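You operate a simulated robot arm through the tools that you are given. There is no shell and no other tool. Be economical: measure what you need, move in short steps, check, and stop when the job is done.

You run a simulated robot arm. Do the job below in one go: nothing can be reset, and whatever is moved stays where it is left.

JOB
Fetch the water jug and set it on top of the small teal mould.

It is judged by the outcome, as a careful person would: the job done as asked, and still so three seconds after it is handed in. It fails if anything else is knocked over, pushed out of place, dropped, spilled or broken.

ROBOT AND FRAMES
A 6-joint arm with a two-finger parallel gripper, fixed in place. Base frame: the origin is at the foot of the arm, x ahead of it, y to its left, z up; the work surface is at about z = 0.88. Readings come in m, rad, newtons and seconds.
With the tool pointing down near the work surface it reaches from about 0.24 to 0.64 m from the base axis. Its first joint turns from -1.152 to 1.152 rad. Payload 2.7 kg.
The tool frame sits at the grasp point between the pads (the TCP): z along the fingers, y along the line on which they close. The tips reach 0.023 m beyond it. The gripper opens to 0.094 m. The fingers are 0.038 m wide and 0.01 m thick; the gripper's body (0.054 by 0.096 m) begins 0.039 m behind the TCP.
Orientation is that of the tool frame in the base frame, as a unit quaternion [x, y, z, w]. With the fingers straight down and closing along the base's y, the tool's x points along the base's -x, its y along +y and its z along -z.

CONTROLS
- The arm moves only by the tool arm_command. Its argument "steps" is a list of rows, each a list of 3 entries, a list of its own where there are three numbers: the shift along the tool's x, y, z in units of 500 mm (1.0 is 500 mm), then the turn, a rotation vector about the tool's x, y, z in units of 120 degrees (1.0 is 120 degrees), then the finger opening in m, from 0 to 0.094. In form: [[[dx, dy, dz], [ax, ay, az], gripper], ...]. A call has 1 to 8 rows; each row is the pose to reach, as a shift and turn from the pose commanded when the call began, along the tool's axes at that moment. A call with a number of a shift or a turn outside -1 to 1 is refused whole. Rows are played at 5 a second. More than 0.05 m and 0.15 rad between two rows, or a gripper value outside its range, and nothing of the call is played. Where a pose cannot be reached the arm comes as near as it can. A force on the tool above 40 N (or 10 N above the force at the start of the call, whichever is more), or a blocked arm, ends the call early, and 0.2 s more pass. The fingers move at their own pace (about 0.045 m/s each) and stop on an object; they squeeze with about 38 N. The grip force told is the motor's: it shows also when the fingers shut on nothing. Time passes only in rows, and 0.2 s behind the last, so rows that repeat a pose let the fingers close. The reply holds the time, the measured pose of the TCP, the force on the tool along the base axes, the opening and the grip force, in the units named above and with some noise, and new pictures: "pictures" is both (left out), scene, wrist or none.
- Cameras (640 x 400 px; columns grow to the right, rows downward): "scene" is fixed at [0.0993, -0.4573, 1.4023]; the picture's right is [0.49, -0.87, 0.00], its down [-0.50, -0.28, -0.82] and it looks along [0.72, 0.40, -0.57] (base axes); focal length 339 px, centre (320, 200). "wrist" rides on the gripper at [-0.039, 0, -0.044] in the tool frame; the picture's right is [0.00, -1.00, 0.00], its down [0.97, 0.00, -0.24] and it looks along [0.24, 0.00, 0.97] (tool axes); focal length 218 px, centre (320, 200). There is no depth. A picture from a camera that has moved, and an enlarged one, comes with that camera's place and axes in the base frame and with its lens.
- zoom(camera, box): a new picture of the part [left, top, right, bottom] of that camera's present view, enlarged. It takes no simulated time.
- finish_job(): hands the job in; it is judged then, once.

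Work in short steps. Places have to be worked out from the pictures, the camera data and where the tool is seen: move nearer, look again, correct. Check each grasp and each placing, and mend what went wrong. You have 90 turns and 150 pictures in all, those below and enlarged ones among them. Open the gripper and draw the arm clear of the work before you hand the job in, unless the task says otherwise; then end with one line.

The tools are called after "Emit:" as name(argument=value, ...) on one line, values as JSON. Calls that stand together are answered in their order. arm_command: Moves the arm, as the interface text tells. Its arguments: {"type":"object","properties":{"steps":{"type":"array"},"pictures":{"type":"string","enum":["both","scene","wrist","none"]}},"required":["steps"]} The other tools are called the same way: zoom (camera, box) takes an enlarged picture of a part of a camera's view; finish_job () hands the job in.

At the start:

```text
t: 0.0
ee_pos: [0.4191, -0.1917, 1.1804]
tool_rot: [0.0, 1.0, 0.001, 0.001]
ft_force: [-0.8, 0.1, 0.3]
gripper_width: 0.0939
gripper_force: 0.0
```

scene: 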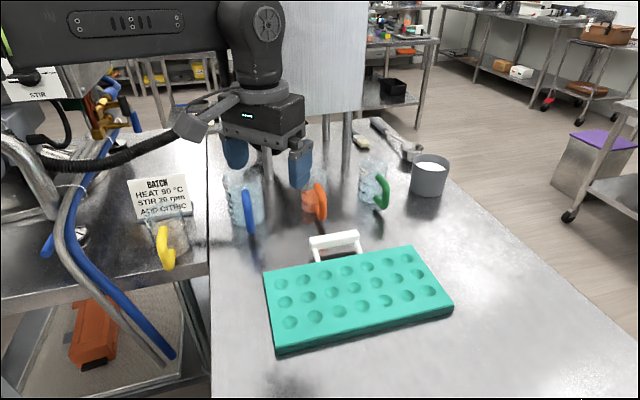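
wrist: 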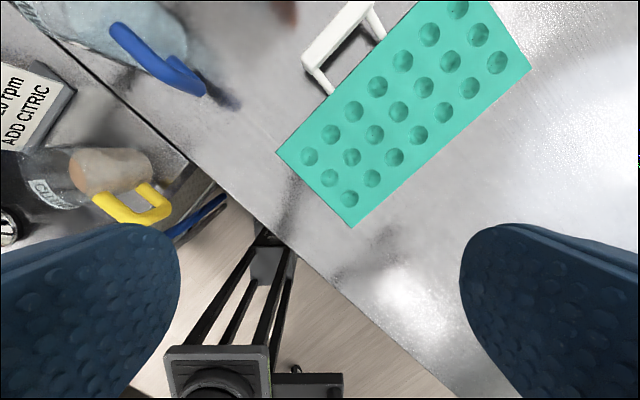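

I see several handled jugs (yellow, blue, orange, green); I zoom in to tell which one holds water and where things are.

Emit:
zoom(camera="scene", box=[210, 120, 460, 276])

Emit:
zoom(camera="scene", box=[110, 150, 270, 280])

Emit:
zoom(camera="wrist", box=[0, 0, 320, 250])

```text
2.56 times, centred on (335, 198) of scene
camera zoom: at [0.0993, -0.4573, 1.4023], right [0.49, -0.87, 0.0], down [-0.5, -0.28, -0.82], along [0.72, 0.4, -0.57], focal length 867 px, centre (282, 205)
```

zoom: 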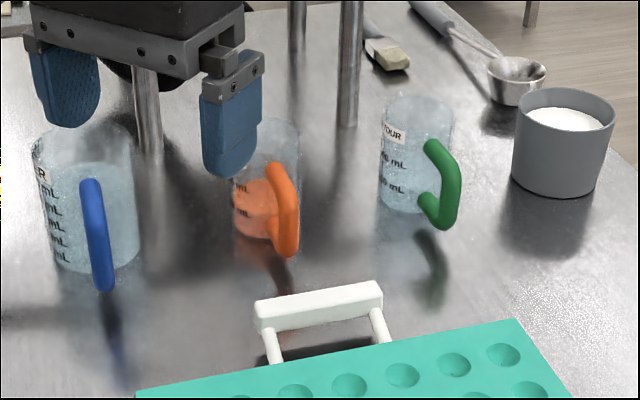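

```text
3.08 times, centred on (190, 215) of scene
camera zoom: at [0.0993, -0.4573, 1.4023], right [0.49, -0.87, 0.0], down [-0.5, -0.28, -0.82], along [0.72, 0.4, -0.57], focal length 1042 px, centre (720, 154)
```

zoom: 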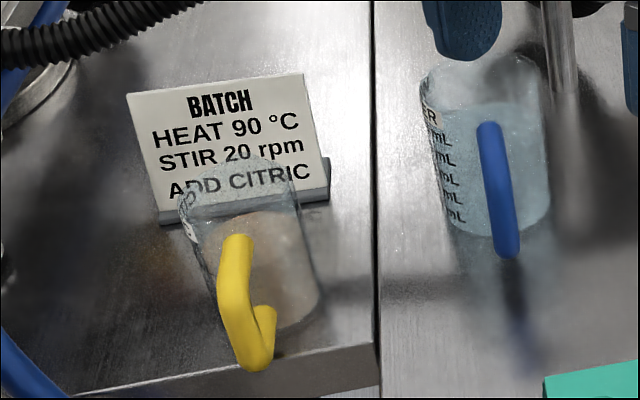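

```text
1.60 times, centred on (160, 125) of wrist
camera zoom: at [0.4585, -0.1921, 1.2244], right [0.0, -1.0, 0.0], down [-0.97, 0.0, 0.24], along [-0.24, 0.0, -0.97], focal length 349 px, centre (576, 320)
```

zoom: 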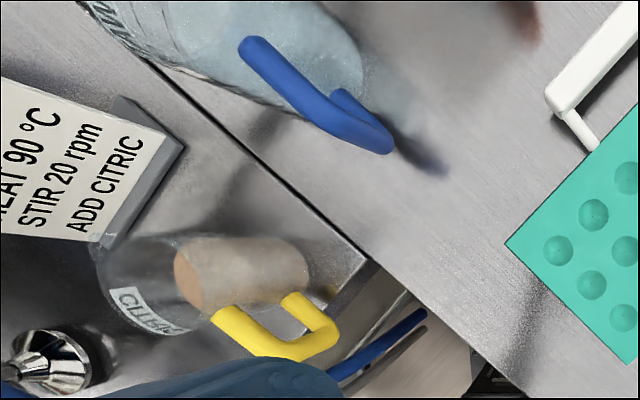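

Blue (label ends "R") is clear liquid and nearest, at about (0.61, 0.04). I need to read its label before I trust it, so I shift the wrist camera towards it at the current height.

Emit:
arm_command(steps=[[[0, 0.09, 0], [0, 0, 0], 0.094], [[0, 0.18, 0], [0, 0, 0], 0.094], [[0, 0.27, 0], [0, 0, 0], 0.094], [[-0.05, 0.34, 0], [0, 0, 0], 0.094], [[-0.12, 0.38, 0], [0, 0, 0], 0.094]])

```text
t: 1.2
ee_pos: [0.4827, -0.0017, 1.1805]
tool_rot: [0.001, 1.0, 0.0, 0.001]
ft_force: [0.1, -0.7, -0.1]
gripper_width: 0.0941
gripper_force: 0.0
camera wrist: at [0.52, -0.0012, 1.2239], right [0.0, -1.0, 0.0], down [-0.97, 0.0, 0.24], along [-0.24, 0.0, -0.97], focal length 218 px, centre (320, 200)
```

scene: 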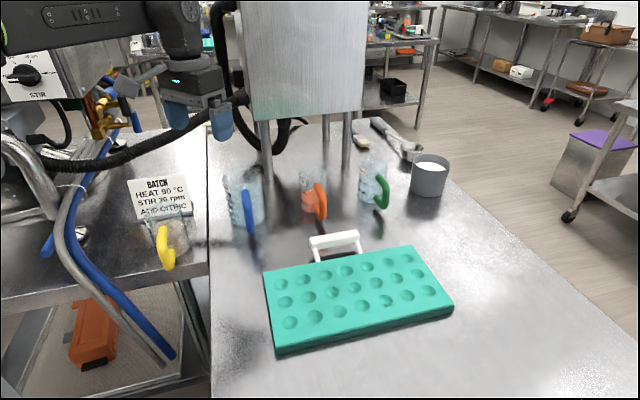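
wrist: 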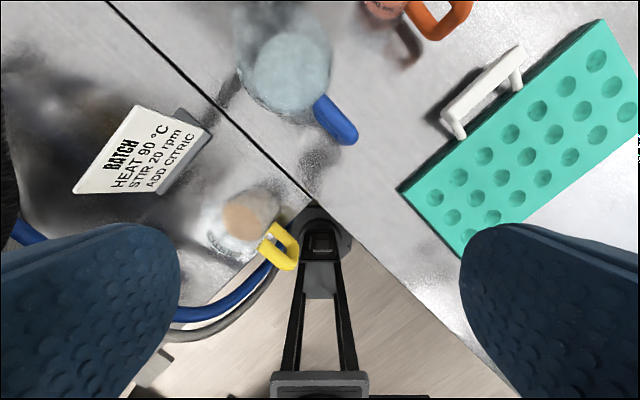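

Blue jug sits at about (0.60, 0.04), its handle pointing towards (-x,-y). Before moving further left I check the black hose there, and zoom into the label.

Emit:
zoom(camera="scene", box=[0, 0, 320, 200])

Emit:
zoom(camera="wrist", box=[210, 0, 370, 160])

Emit:
zoom(camera="scene", box=[215, 160, 275, 250])

```text
2.00 times, centred on (160, 100) of scene
camera zoom: at [0.0993, -0.4573, 1.4023], right [0.49, -0.87, 0.0], down [-0.5, -0.28, -0.82], along [0.72, 0.4, -0.57], focal length 677 px, centre (640, 400)
```

zoom: 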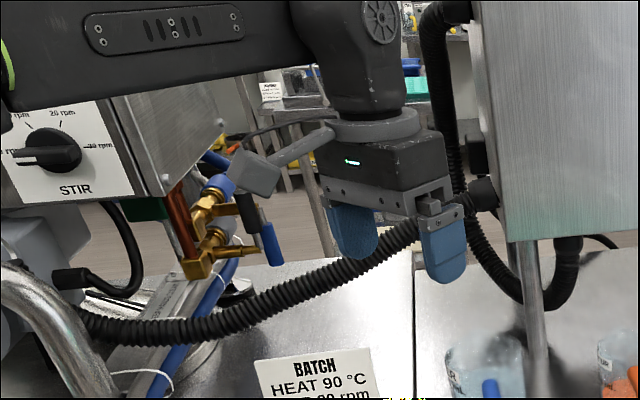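

```text
2.50 times, centred on (290, 80) of wrist
camera zoom: at [0.52, -0.0012, 1.2239], right [0.0, -1.0, 0.0], down [-0.97, 0.0, 0.24], along [-0.24, 0.0, -0.97], focal length 546 px, centre (395, 500)
```

zoom: 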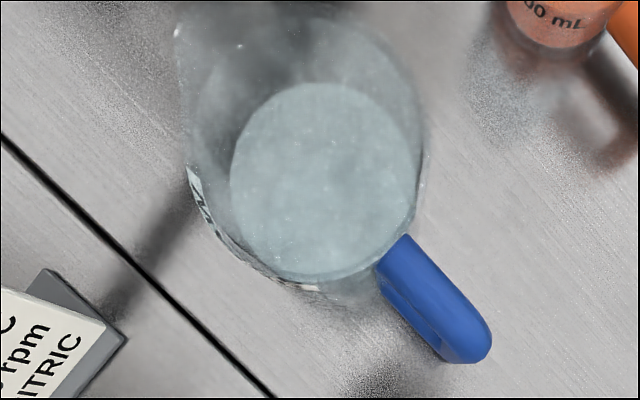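

```text
4.44 times, centred on (245, 205) of scene
camera zoom: at [0.0993, -0.4573, 1.4023], right [0.49, -0.87, 0.0], down [-0.5, -0.28, -0.82], along [0.72, 0.4, -0.57], focal length 1505 px, centre (653, 178)
```

zoom: 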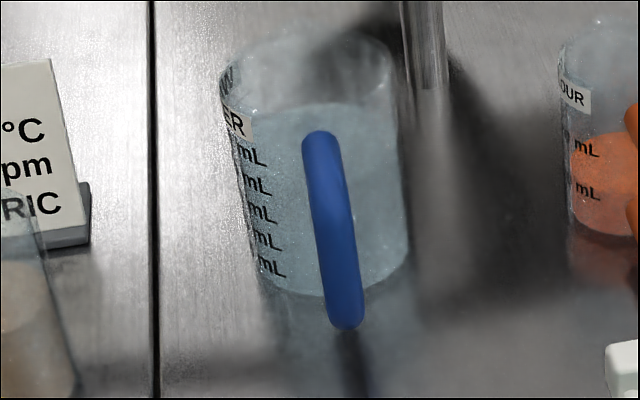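

The blue jug reads "WA…ER" = WATER (orange COLOUR, green FLAVOUR, yellow CITRIC). It is too wide for a body grasp, so I'll use the handle; I turn the tool -42° about its z so the fingers will close across the handle, staying clear and a bit lower.

Emit:
arm_command(steps=[[[0.008, -0.033, 0.027], [0, 0, -0.0583], 0.094], [[0.015, -0.066, 0.054], [0, 0, -0.1167], 0.094], [[0.023, -0.099, 0.08], [0, 0, -0.175], 0.094], [[0.03, -0.131, 0.107], [0, 0, -0.2333], 0.094], [[0.038, -0.164, 0.134], [0, 0, -0.2917], 0.094], [[0.045, -0.197, 0.161], [0, 0, -0.35], 0.094]], pictures="none")

```text
t: 2.6
ee_pos: [0.4575, -0.1028, 1.1001]
tool_rot: [-0.359, 0.933, 0.0, 0.001]
ft_force: [0.2, 0.8, 0.1]
gripper_width: 0.0942
gripper_force: 0.0
```

The turn is done; now I tilt the tool 35° so the fingers point down and towards the jug, with the TCP held in place, and look.

Emit:
arm_command(steps=[[[0, 0, 0], [0, -0.058, 0], 0.094], [[0, 0, 0], [0, -0.116, 0], 0.094], [[0, 0, 0], [0, -0.174, 0], 0.094], [[0, 0, 0], [0, -0.232, 0], 0.094], [[0, 0, 0], [0, -0.29, 0], 0.094]])

```text
t: 3.8
ee_pos: [0.457, -0.102, 1.1011]
tool_rot: [-0.342, 0.89, 0.107, 0.281]
ft_force: [-0.1, -0.1, -0.2]
gripper_width: 0.0938
gripper_force: 0.1
camera wrist: at [0.4618, -0.0967, 1.1583], right [0.67, -0.74, 0.0], down [-0.69, -0.62, -0.36], along [0.27, 0.24, -0.93], focal length 218 px, centre (320, 200)
```

scene: 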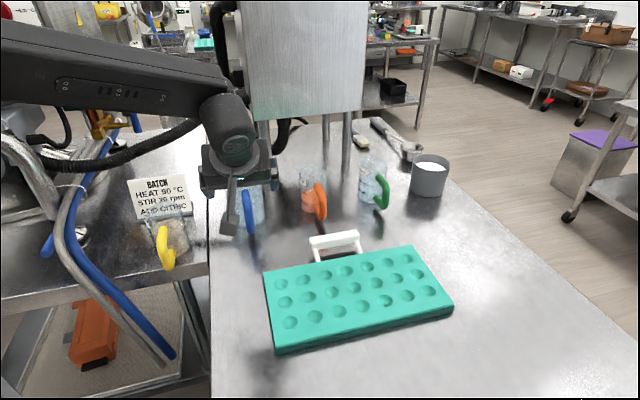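
wrist: 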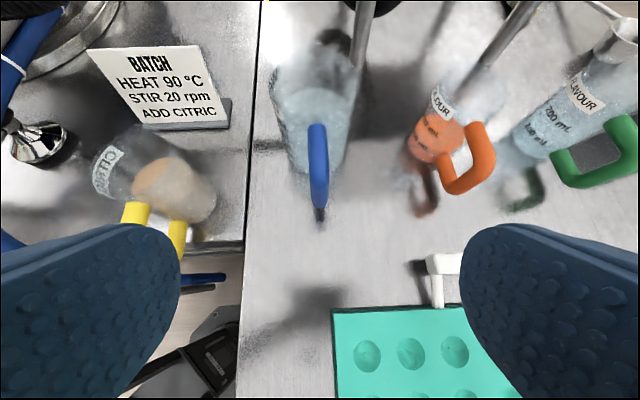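

The handle lies right in the tool's centre plane. I zoom in for measurements of the handle and rim.

Emit:
zoom(camera="wrist", box=[250, 60, 410, 240])

```text
2.22 times, centred on (330, 150) of wrist
camera zoom: at [0.4618, -0.0967, 1.1583], right [0.67, -0.74, 0.0], down [-0.69, -0.62, -0.36], along [0.27, 0.24, -0.93], focal length 485 px, centre (298, 311)
```

zoom: 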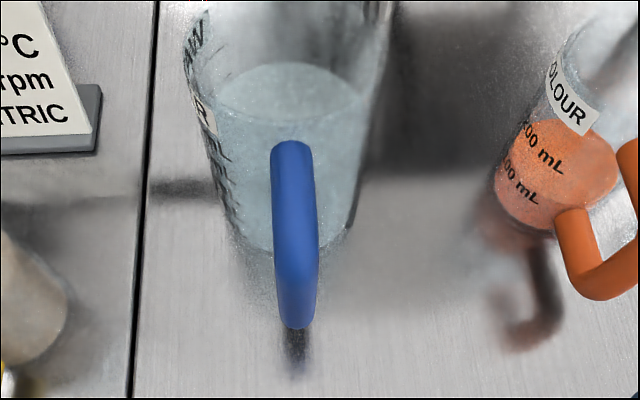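

Estimates: handle's upper arm top at z≈1.00, bar outer face at about (0.531, -0.040), lower bend z≈0.92, rim z≈1.02. I approach along the tool's axis to within about 7 cm of the grasp point and check.

Emit:
arm_command(steps=[[[-0.013, 0.001, 0.05], [0, 0, 0], 0.094], [[-0.026, 0.002, 0.1], [0, 0, 0], 0.094], [[-0.039, 0.003, 0.15], [0, 0, 0], 0.094], [[-0.052, 0.004, 0.2], [0, 0, 0], 0.094]])

```text
t: 4.8
ee_pos: [0.5145, -0.0469, 1.0337]
tool_rot: [-0.342, 0.891, 0.106, 0.28]
ft_force: [-0.2, 0.0, 0.4]
gripper_width: 0.0942
gripper_force: 0.1
camera wrist: at [0.5194, -0.0417, 1.0911], right [0.67, -0.74, 0.0], down [-0.69, -0.62, -0.36], along [0.27, 0.24, -0.93], focal length 218 px, centre (320, 200)
```

scene: 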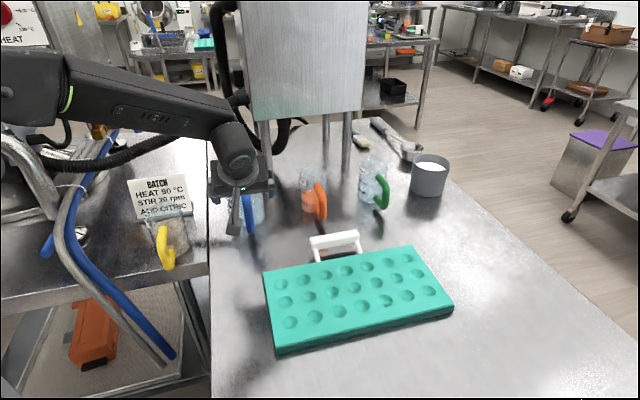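
wrist: 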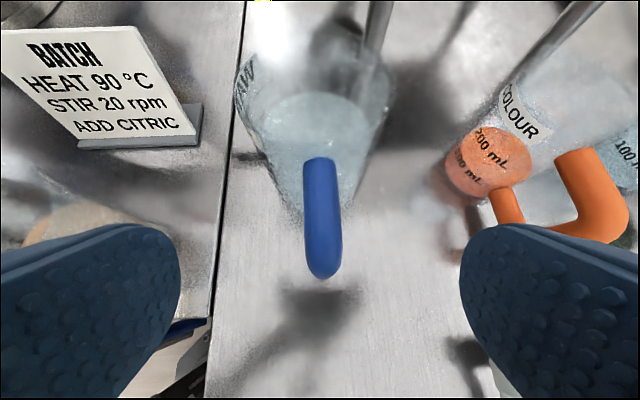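

The handle is centred between the fingers; refined outer bar face about (0.525, -0.041), arm top z≈0.99. I advance the last 7 cm with fingers open.

Emit:
arm_command(steps=[[[0.004, 0, 0.035], [0, 0, 0], 0.094], [[0.008, 0, 0.07], [0, 0, 0], 0.094], [[0.012, 0, 0.105], [0, 0, 0], 0.094], [[0.016, 0, 0.14], [0, 0, 0], 0.094]])

Emit:
zoom(camera="scene", box=[180, 150, 300, 250])

```text
t: 5.8
ee_pos: [0.5393, -0.0249, 0.972]
tool_rot: [-0.342, 0.891, 0.107, 0.28]
ft_force: [0.0, -0.1, -0.1]
gripper_width: 0.0939
gripper_force: 0.1
camera wrist: at [0.5443, -0.0201, 1.0297], right [0.67, -0.74, 0.0], down [-0.69, -0.63, -0.36], along [0.27, 0.24, -0.93], focal length 218 px, centre (320, 200)
```

scene: 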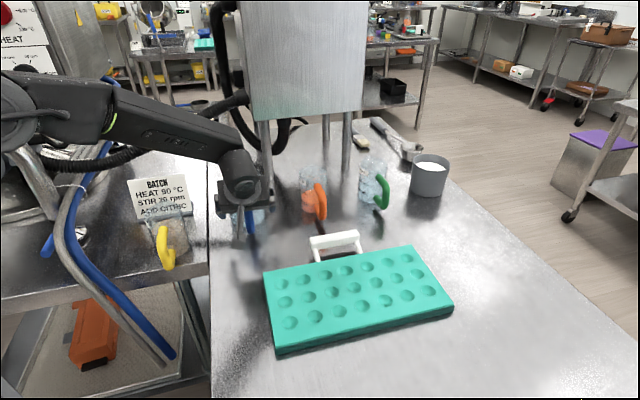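
wrist: 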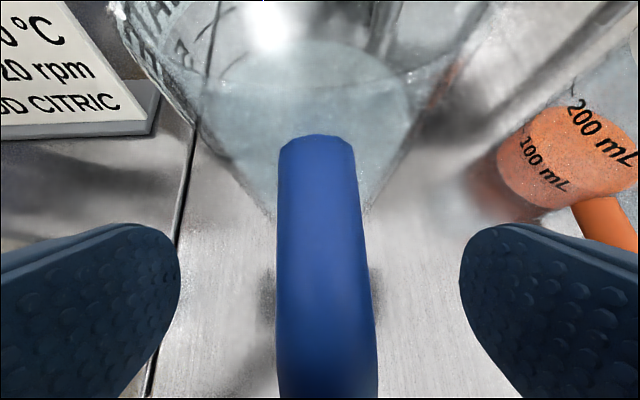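

```text
4.00 times, centred on (240, 200) of scene
camera zoom: at [0.0993, -0.4573, 1.4023], right [0.49, -0.87, 0.0], down [-0.5, -0.28, -0.82], along [0.72, 0.4, -0.57], focal length 1354 px, centre (640, 200)
```

zoom: 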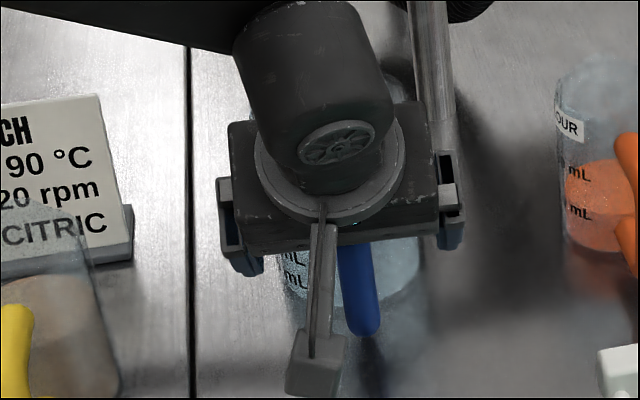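

The handle's bend sits between the pads with the upper arm ~15 mm above TCP level. I close the fingers and hold.

Emit:
arm_command(steps=[[[0, 0, 0], [0, 0, 0], 0.05], [[0, 0, 0], [0, 0, 0], 0.03], [[0, 0, 0], [0, 0, 0], 0.015], [[0, 0, 0], [0, 0, 0], 0.0], [[0, 0, 0], [0, 0, 0], 0.0], [[0, 0, 0], [0, 0, 0], 0.0]])

```text
t: 7.2
ee_pos: [0.54, -0.0258, 0.9733]
tool_rot: [-0.342, 0.891, 0.107, 0.28]
ft_force: [-0.8, 1.1, 1.0]
gripper_width: 0.0186
gripper_force: 37.8
camera wrist: at [0.5441, -0.0202, 1.0301], right [0.67, -0.74, 0.0], down [-0.69, -0.63, -0.36], along [0.27, 0.24, -0.93], focal length 218 px, centre (320, 200)
```

scene: 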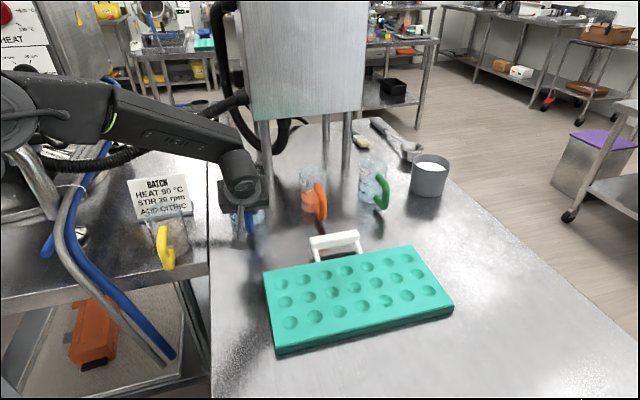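
wrist: 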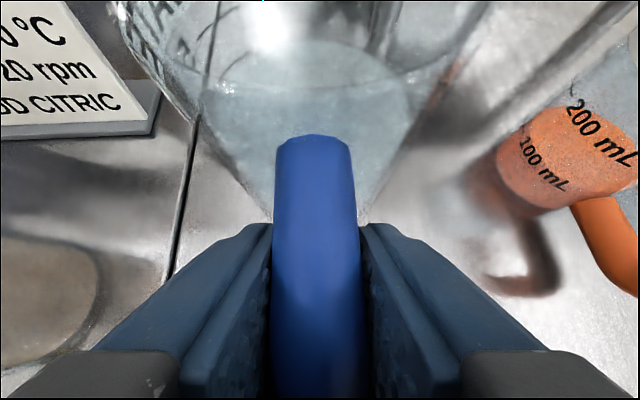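

Gripped at 18.6 mm with 38 N. I lift gently 1 cm to check weight and whether the jug stays level.

Emit:
arm_command(steps=[[[-0.003, 0, -0.004], [0, 0, 0], 0.0], [[-0.006, 0, -0.008], [0, 0, 0], 0.0], [[-0.009, 0, -0.012], [0, 0, 0], 0.0], [[-0.0115, 0, -0.0164], [0, 0, 0], 0.0], [[-0.0115, 0, -0.0164], [0, 0, 0], 0.0]], pictures="wrist")

Emit:
zoom(camera="scene", box=[180, 150, 300, 250])

```text
t: 8.4
ee_pos: [0.54, -0.025, 0.9819]
tool_rot: [-0.342, 0.891, 0.107, 0.279]
ft_force: [0.2, -0.4, -5.2]
gripper_width: 0.0184
gripper_force: 37.6
camera wrist: at [0.5441, -0.0199, 1.0389], right [0.67, -0.74, 0.0], down [-0.69, -0.62, -0.36], along [0.27, 0.24, -0.93], focal length 218 px, centre (320, 200)
```

wrist: 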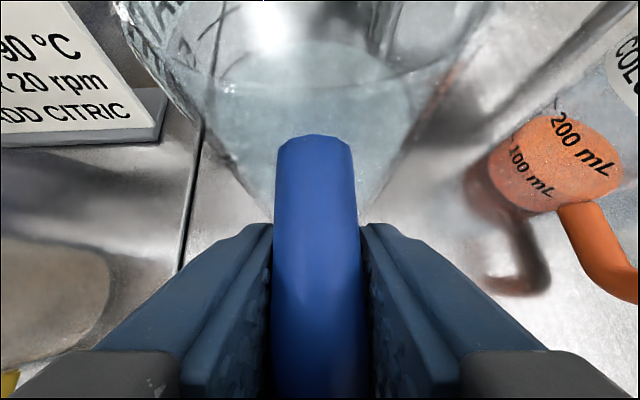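

```text
4.00 times, centred on (240, 200) of scene
camera zoom: at [0.0994, -0.4573, 1.4023], right [0.49, -0.87, 0.0], down [-0.5, -0.28, -0.82], along [0.72, 0.4, -0.57], focal length 1354 px, centre (640, 200)
```

zoom: 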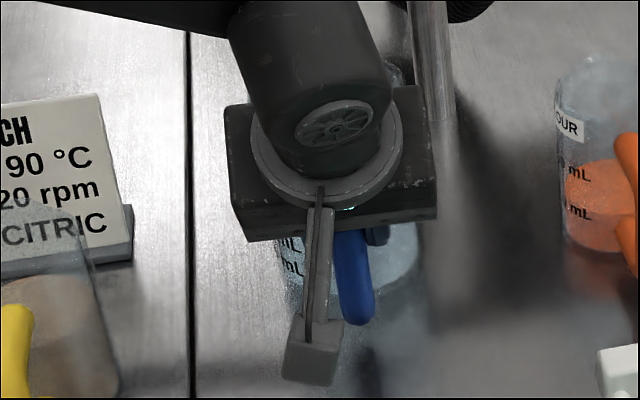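

Fully lifted (5.2 N ≈ 0.5 kg) and the jug hasn't moved in the grip. I raise it straight up about 11 cm, smoothly.

Emit:
arm_command(steps=[[[-0.006, 0, -0.009], [0, 0, 0], 0.0], [[-0.021, 0, -0.03], [0, 0, 0], 0.0], [[-0.042, 0, -0.06], [0, 0, 0], 0.0], [[-0.063, 0, -0.09], [0, 0, 0], 0.0], [[-0.084, 0, -0.12], [0, 0, 0], 0.0], [[-0.105, 0, -0.15], [0, 0, 0], 0.0], [[-0.12, 0, -0.171], [0, 0, 0], 0.0], [[-0.126, 0, -0.18], [0, 0, 0], 0.0]])

```text
t: 10.2
ee_pos: [0.5391, -0.0256, 1.091]
tool_rot: [-0.342, 0.891, 0.106, 0.279]
ft_force: [0.9, -0.8, -4.4]
gripper_width: 0.0186
gripper_force: 38.5
camera wrist: at [0.5439, -0.0204, 1.1492], right [0.67, -0.74, 0.0], down [-0.69, -0.63, -0.36], along [0.27, 0.24, -0.93], focal length 218 px, centre (320, 200)
```

scene: 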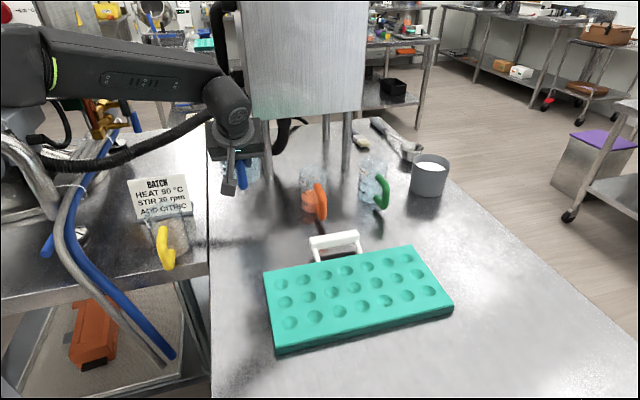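
wrist: 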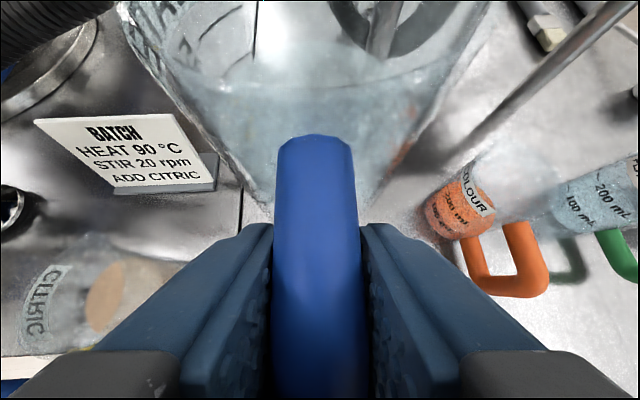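

Steady. I pull back horizontally ~12 cm to TCP (0.44, -0.10), staying clear of the orange jug before swinging right.

Emit:
arm_command(steps=[[[0.01, 0.001, -0.007], [0, 0, 0], 0.0], [[0.035, 0.004, -0.0245], [0, 0, 0], 0.0], [[0.07, 0.007, -0.049], [0, 0, 0], 0.0], [[0.105, 0.011, -0.0735], [0, 0, 0], 0.0], [[0.14, 0.014, -0.098], [0, 0, 0], 0.0], [[0.172, 0.018, -0.12], [0, 0, 0], 0.0], [[0.194, 0.02, -0.1355], [0, 0, 0], 0.0], [[0.203, 0.021, -0.142], [0, 0, 0], 0.0]], pictures="scene")

```text
t: 12.0
ee_pos: [0.4401, -0.1008, 1.0921]
tool_rot: [-0.342, 0.891, 0.107, 0.279]
ft_force: [-0.4, -0.4, -5.2]
gripper_width: 0.0184
gripper_force: 38.1
```

scene: 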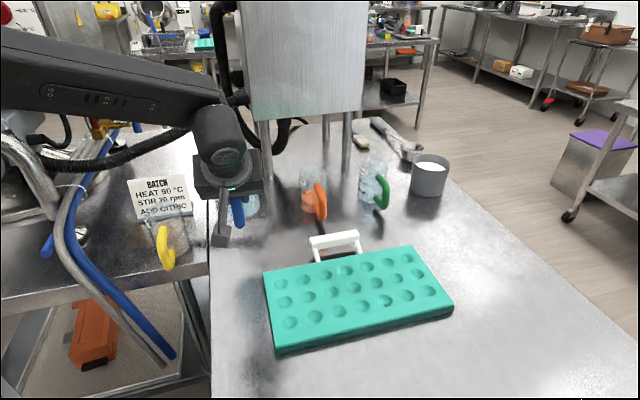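

Steady. Now I swing right to TCP (0.42, -0.20) while turning the jug -36° about the vertical, so the arm ends up roughly radial.

Emit:
arm_command(steps=[[[0.0066, -0.006, -0.0046], [0.0086, 0, 0.0123], 0.0], [[0.0233, -0.021, -0.0163], [0.0301, 0, 0.043], 0.0], [[0.0466, -0.042, -0.0326], [0.0602, 0, 0.086], 0.0], [[0.0698, -0.063, -0.0488], [0.0903, 0, 0.129], 0.0], [[0.0931, -0.084, -0.0651], [0.1204, 0, 0.172], 0.0], [[0.1131, -0.102, -0.079], [0.1462, 0, 0.2088], 0.0], [[0.1277, -0.1152, -0.0893], [0.1651, 0, 0.2359], 0.0], [[0.133, -0.12, -0.093], [0.172, 0, 0.2457], 0.0]])

```text
t: 13.8
ee_pos: [0.4212, -0.1985, 1.0914]
tool_rot: [-0.05, 0.953, 0.014, 0.299]
ft_force: [-0.7, 0.2, -4.7]
gripper_width: 0.0184
gripper_force: 37.9
camera wrist: at [0.4269, -0.1978, 1.1499], right [0.1, -0.99, 0.0], down [-0.93, -0.1, -0.36], along [0.36, 0.03, -0.93], focal length 218 px, centre (320, 200)
```

scene: 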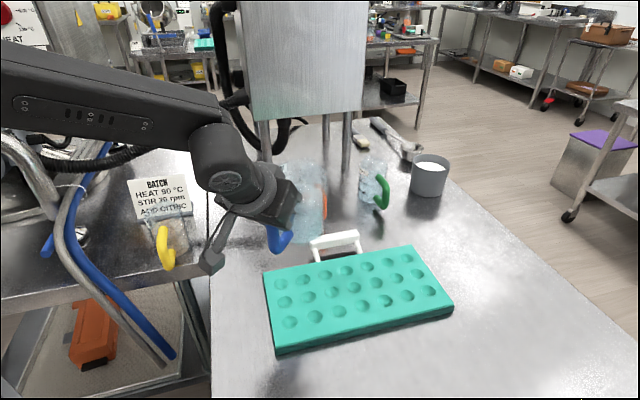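
wrist: 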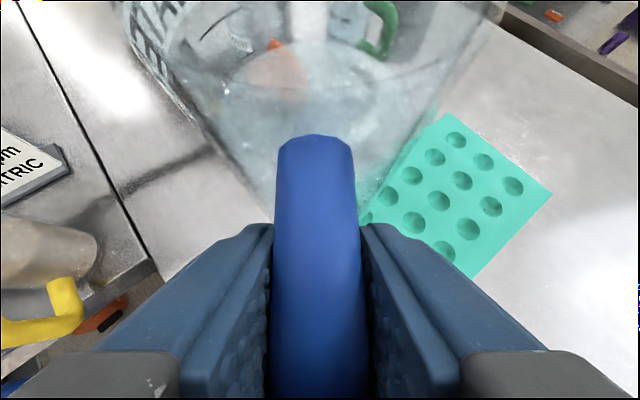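

Level and secure. I shift right ~11 cm so the jug (9 cm ahead of the TCP) comes over the mould's centre at about (0.51, -0.30).

Emit:
arm_command(steps=[[[0.001, -0.011, -0.0007], [0, 0, 0], 0.0], [[0.0036, -0.0385, -0.0025], [0, 0, 0], 0.0], [[0.0072, -0.077, -0.005], [0, 0, 0], 0.0], [[0.0108, -0.1155, -0.0076], [0, 0, 0], 0.0], [[0.0144, -0.154, -0.01], [0, 0, 0], 0.0], [[0.0175, -0.187, -0.0123], [0, 0, 0], 0.0], [[0.0198, -0.211, -0.014], [0, 0, 0], 0.0], [[0.0206, -0.22, -0.0145], [0, 0, 0], 0.0]])

Emit:
zoom(camera="scene", box=[230, 160, 470, 360])

```text
t: 15.6
ee_pos: [0.4184, -0.3098, 1.0911]
tool_rot: [-0.05, 0.953, 0.015, 0.3]
ft_force: [-0.4, -0.1, -4.8]
gripper_width: 0.0186
gripper_force: 38.1
camera wrist: at [0.4259, -0.3085, 1.1495], right [0.1, -0.99, 0.0], down [-0.93, -0.1, -0.36], along [0.36, 0.04, -0.93], focal length 218 px, centre (320, 200)
```

scene: 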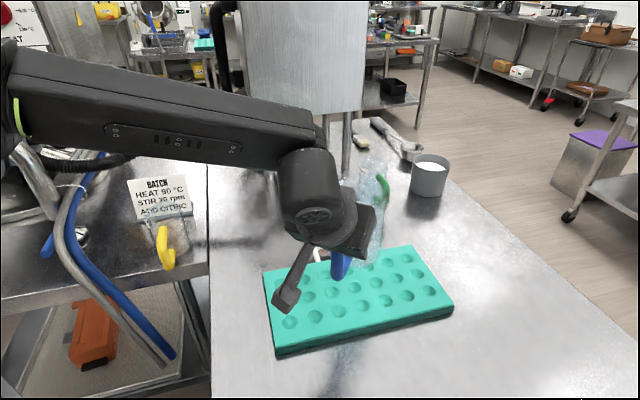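
wrist: 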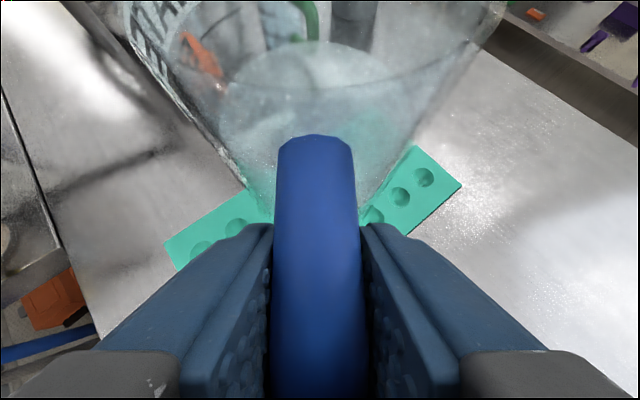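

```text
2.00 times, centred on (350, 260) of scene
camera zoom: at [0.0994, -0.4574, 1.4023], right [0.49, -0.87, 0.0], down [-0.5, -0.28, -0.82], along [0.72, 0.4, -0.57], focal length 677 px, centre (260, 80)
```

zoom: 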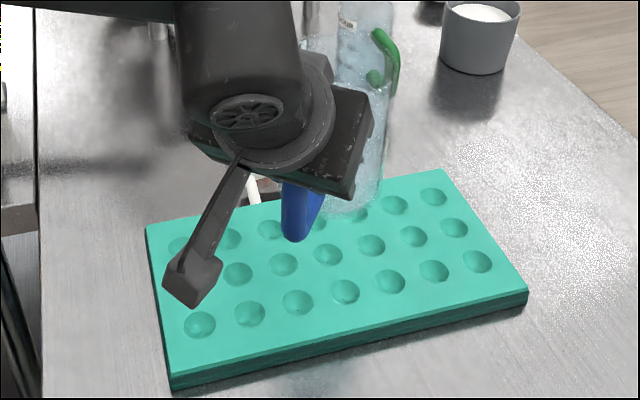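

The jug base is over about (0.51, -0.31), well inside the mould. I lower 8.5 cm first, expecting contact at TCP z≈0.99.

Emit:
arm_command(steps=[[[0.006, 0, 0.008], [0, 0, 0], 0.0], [[0.02, 0, 0.028], [0, 0, 0], 0.0], [[0.037, 0, 0.053], [0, 0, 0], 0.0], [[0.055, 0, 0.078], [0, 0, 0], 0.0], [[0.072, 0, 0.103], [0, 0, 0], 0.0], [[0.086, 0, 0.123], [0, 0, 0], 0.0], [[0.094, 0, 0.135], [0, 0, 0], 0.0], [[0.0976, 0, 0.1393], [0, 0, 0], 0.0]])

Emit:
zoom(camera="scene", box=[230, 200, 470, 360])

```text
t: 17.4
ee_pos: [0.4187, -0.3104, 1.0058]
tool_rot: [-0.051, 0.953, 0.015, 0.299]
ft_force: [0.6, -0.1, -4.5]
gripper_width: 0.0183
gripper_force: 37.6
camera wrist: at [0.4259, -0.3089, 1.0641], right [0.1, -0.99, 0.0], down [-0.93, -0.1, -0.36], along [0.36, 0.04, -0.93], focal length 218 px, centre (320, 200)
```

scene: 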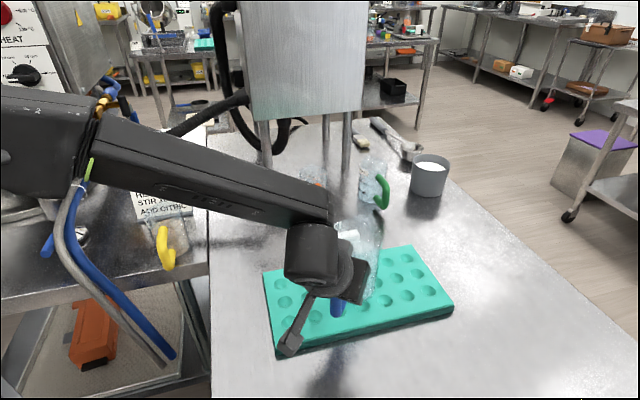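
wrist: 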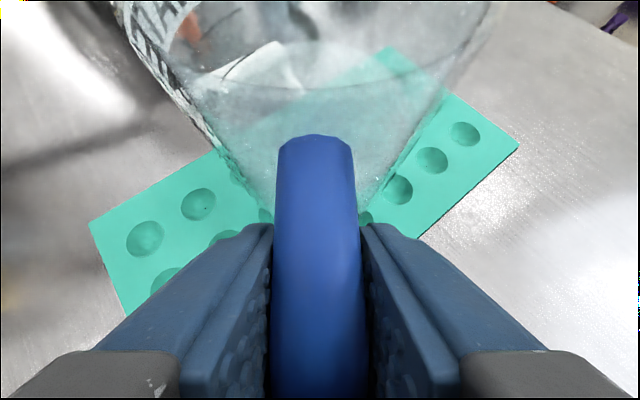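

```text
2.50 times, centred on (350, 280) of scene
camera zoom: at [0.0994, -0.4573, 1.4023], right [0.49, -0.87, 0.0], down [-0.5, -0.28, -0.82], along [0.72, 0.4, -0.57], focal length 846 px, centre (245, 0)
```

zoom: 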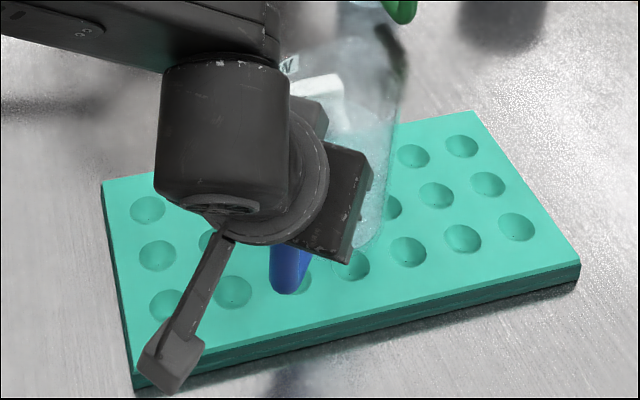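

Still held and clear. Now I creep down in 2 mm rows, watching for the weight to come off the wrist.

Emit:
arm_command(steps=[[[0.0023, 0, 0.0033], [0, 0, 0], 0.0], [[0.0046, 0, 0.0066], [0, 0, 0], 0.0], [[0.0069, 0, 0.0098], [0, 0, 0], 0.0], [[0.0092, 0, 0.0131], [0, 0, 0], 0.0], [[0.0103, 0, 0.0147], [0, 0, 0], 0.0]], pictures="none")

```text
t: 18.6
ee_pos: [0.4187, -0.3088, 0.9979]
tool_rot: [-0.05, 0.953, 0.015, 0.3]
ft_force: [-0.6, 0.1, -5.5]
gripper_width: 0.0188
gripper_force: 37.6
```

No contact yet at z 0.998; another 5 mm.

Emit:
arm_command(steps=[[[0.0017, 0, 0.0025], [0, 0, 0], 0.0], [[0.0034, 0, 0.0049], [0, 0, 0], 0.0], [[0.0046, 0, 0.0066], [0, 0, 0], 0.0], [[0.0057, 0, 0.0082], [0, 0, 0], 0.0]], pictures="wrist")

Emit:
zoom(camera="scene", box=[270, 210, 430, 370])

```text
t: 19.6
ee_pos: [0.4194, -0.3098, 0.9956]
tool_rot: [-0.05, 0.952, 0.014, 0.302]
ft_force: [-6.1, 0.9, 7.0]
gripper_width: 0.0185
gripper_force: 38.0
camera wrist: at [0.4254, -0.3084, 1.0523], right [0.1, -0.99, 0.0], down [-0.93, -0.1, -0.36], along [0.36, 0.03, -0.93], focal length 218 px, centre (320, 200)
```

wrist: 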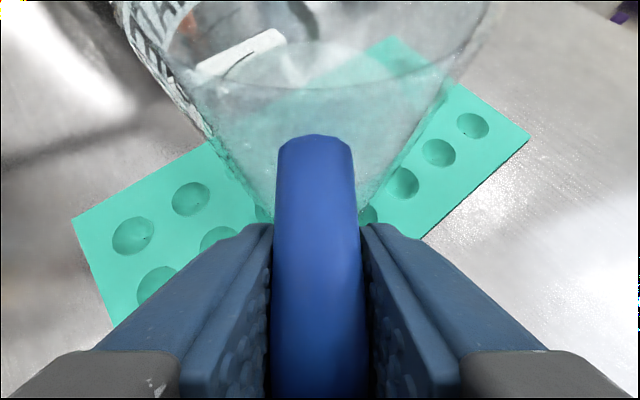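

```text
2.50 times, centred on (350, 290) of scene
camera zoom: at [0.0991, -0.4572, 1.4023], right [0.49, -0.87, 0.0], down [-0.5, -0.28, -0.82], along [0.72, 0.4, -0.57], focal length 846 px, centre (245, -25)
```

zoom: 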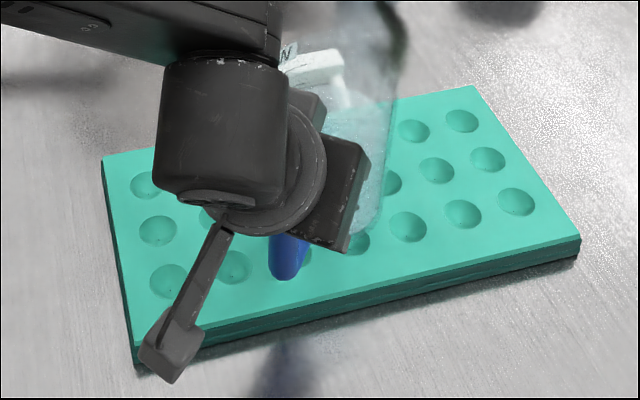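

Contact: the weight is off and I'm pressing 7 N. I back off 2 mm to relieve it before releasing.

Emit:
arm_command(steps=[[[-0.0012, 0, -0.0016], [0, 0, 0], 0.0], [[-0.0023, 0, -0.0033], [0, 0, 0], 0.0], [[-0.0023, 0, -0.0033], [0, 0, 0], 0.0]], pictures="none")

```text
t: 20.4
ee_pos: [0.4193, -0.3085, 0.9937]
tool_rot: [-0.05, 0.953, 0.015, 0.299]
ft_force: [-1.5, -2.4, 1.6]
gripper_width: 0.0184
gripper_force: 37.8
```

Forces near zero, jug's weight on the mould. I open the fingers slowly.

Emit:
arm_command(steps=[[[0, 0, 0], [0, 0, 0], 0.022], [[0, 0, 0], [0, 0, 0], 0.03], [[0, 0, 0], [0, 0, 0], 0.045], [[0, 0, 0], [0, 0, 0], 0.06], [[0, 0, 0], [0, 0, 0], 0.06]])

```text
t: 21.6
ee_pos: [0.4191, -0.3092, 0.9954]
tool_rot: [-0.05, 0.952, 0.015, 0.3]
ft_force: [0.3, 0.1, 0.3]
gripper_width: 0.0601
gripper_force: 0.1
camera wrist: at [0.4259, -0.3079, 1.0529], right [0.1, -0.99, 0.0], down [-0.93, -0.1, -0.36], along [0.36, 0.04, -0.93], focal length 218 px, centre (320, 200)
```

scene: 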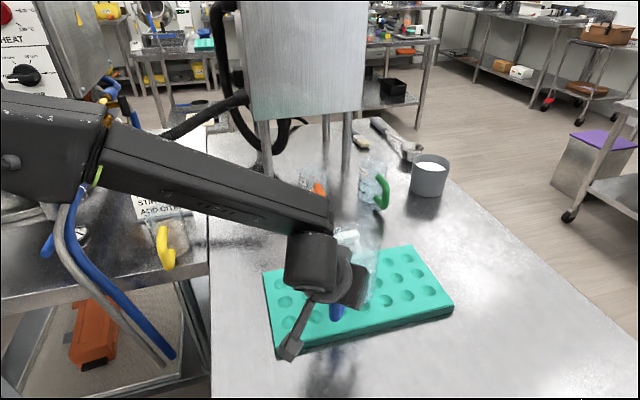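
wrist: 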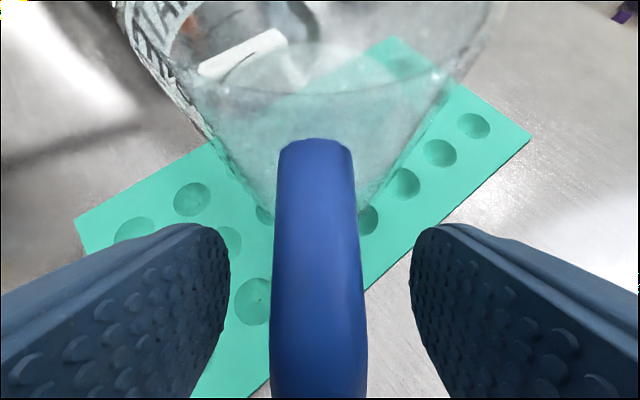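

The jug stands on its own. I retreat along the tool's axis (up and away from the handle), fully straight back.

Emit:
arm_command(steps=[[[0, 0, -0.02], [0, 0, 0], 0.06], [[0, 0, -0.05], [0, 0, 0], 0.06], [[0, 0, -0.09], [0, 0, 0], 0.06], [[0, 0, -0.14], [0, 0, 0], 0.06], [[0, 0, -0.2], [0, 0, 0], 0.07], [[0, 0, -0.26], [0, 0, 0], 0.09], [[0, 0, -0.32], [0, 0, 0], 0.094]])

Emit:
zoom(camera="scene", box=[230, 150, 470, 360])

```text
t: 23.2
ee_pos: [0.327, -0.3191, 1.1257]
tool_rot: [-0.05, 0.953, 0.014, 0.3]
ft_force: [0.1, 0.4, 0.5]
gripper_width: 0.094
gripper_force: 0.1
camera wrist: at [0.3335, -0.3176, 1.1835], right [0.1, -0.99, 0.0], down [-0.93, -0.1, -0.36], along [0.36, 0.04, -0.93], focal length 218 px, centre (320, 200)
```

scene: 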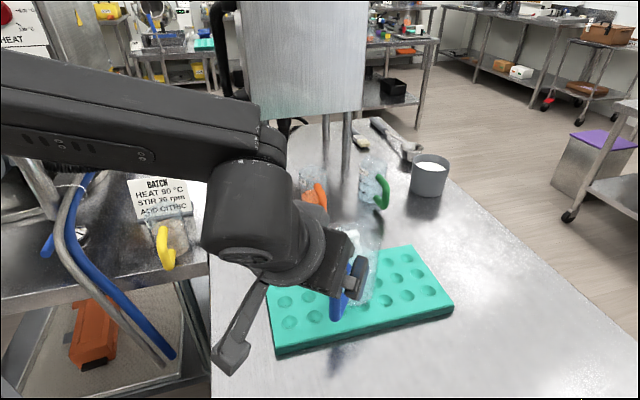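
wrist: 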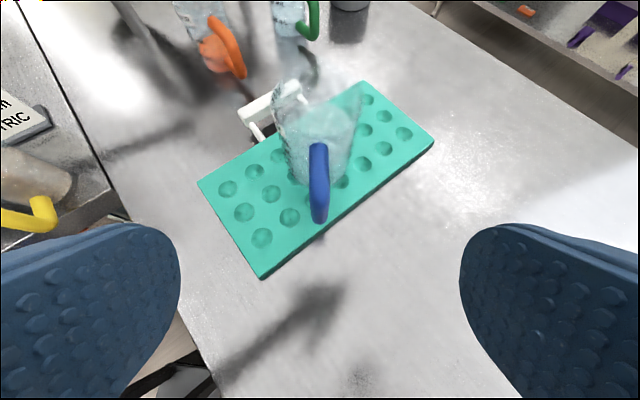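

```text
1.90 times, centred on (350, 255) of scene
camera zoom: at [0.0993, -0.4573, 1.4023], right [0.49, -0.87, 0.0], down [-0.5, -0.28, -0.82], along [0.72, 0.4, -0.57], focal length 645 px, centre (263, 95)
```

zoom: 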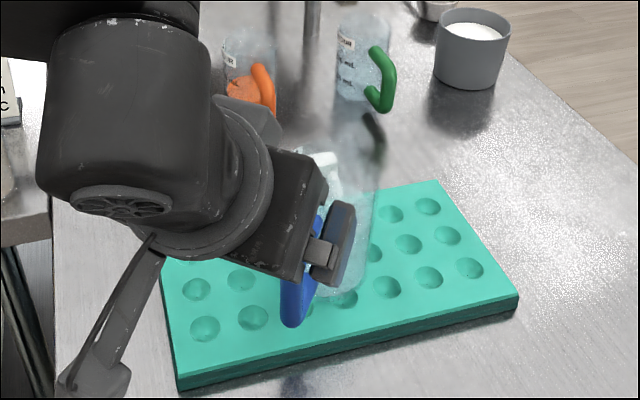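

Jug stands upright near the mould's middle; the mould and other items are where they were. I raise the arm and swing it left, clear of the work, for a final check.

Emit:
arm_command(steps=[[[-0.03, 0, -0.04], [0, 0, 0], 0.094], [[-0.06, 0.03, -0.08], [0, 0, 0], 0.094], [[-0.08, 0.09, -0.11], [0, 0, 0], 0.094], [[-0.09, 0.16, -0.13], [0, 0, 0], 0.094], [[-0.09, 0.23, -0.13], [0, 0, 0], 0.094], [[-0.09, 0.3, -0.13], [0, 0, 0], 0.094]])

Emit:
zoom(camera="scene", box=[230, 150, 470, 360])

```text
t: 24.6
ee_pos: [0.3134, -0.172, 1.2056]
tool_rot: [-0.05, 0.953, 0.015, 0.299]
ft_force: [0.3, -0.2, 0.7]
gripper_width: 0.0941
gripper_force: 0.1
camera wrist: at [0.3201, -0.1705, 1.2636], right [0.1, -0.99, 0.0], down [-0.93, -0.1, -0.36], along [0.36, 0.04, -0.93], focal length 218 px, centre (320, 200)
```

scene: 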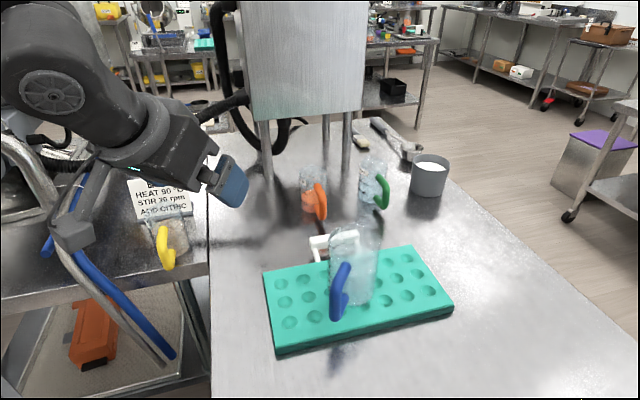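
wrist: 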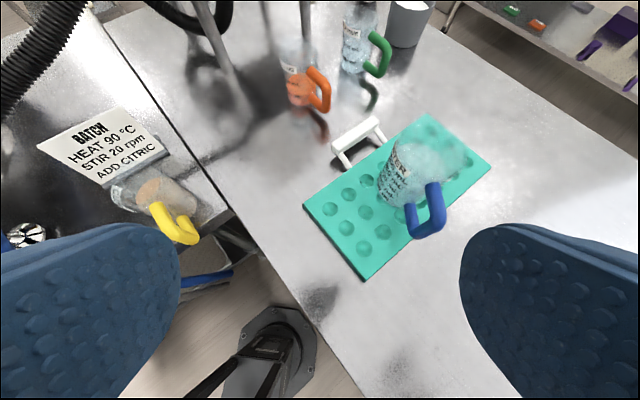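

```text
1.90 times, centred on (350, 255) of scene
camera zoom: at [0.0993, -0.4573, 1.4023], right [0.49, -0.87, 0.0], down [-0.5, -0.28, -0.82], along [0.72, 0.4, -0.57], focal length 645 px, centre (263, 95)
```

zoom: 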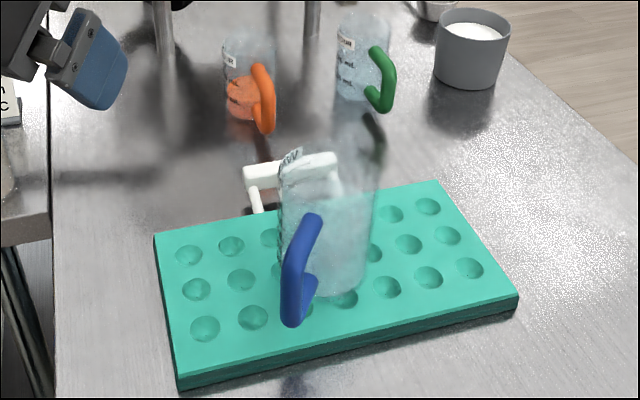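

The labelled WATER jug stands upright in the middle of the teal mould, nothing else has moved, and the open gripper is clear. I hand the job in.

Emit:
finish_job()

```text
The job is handed in.
```

The water jug (blue handle, labelled WATER) is standing upright in the middle of the teal mould; no spills were visible, nothing else moved, and the arm is open and clear.
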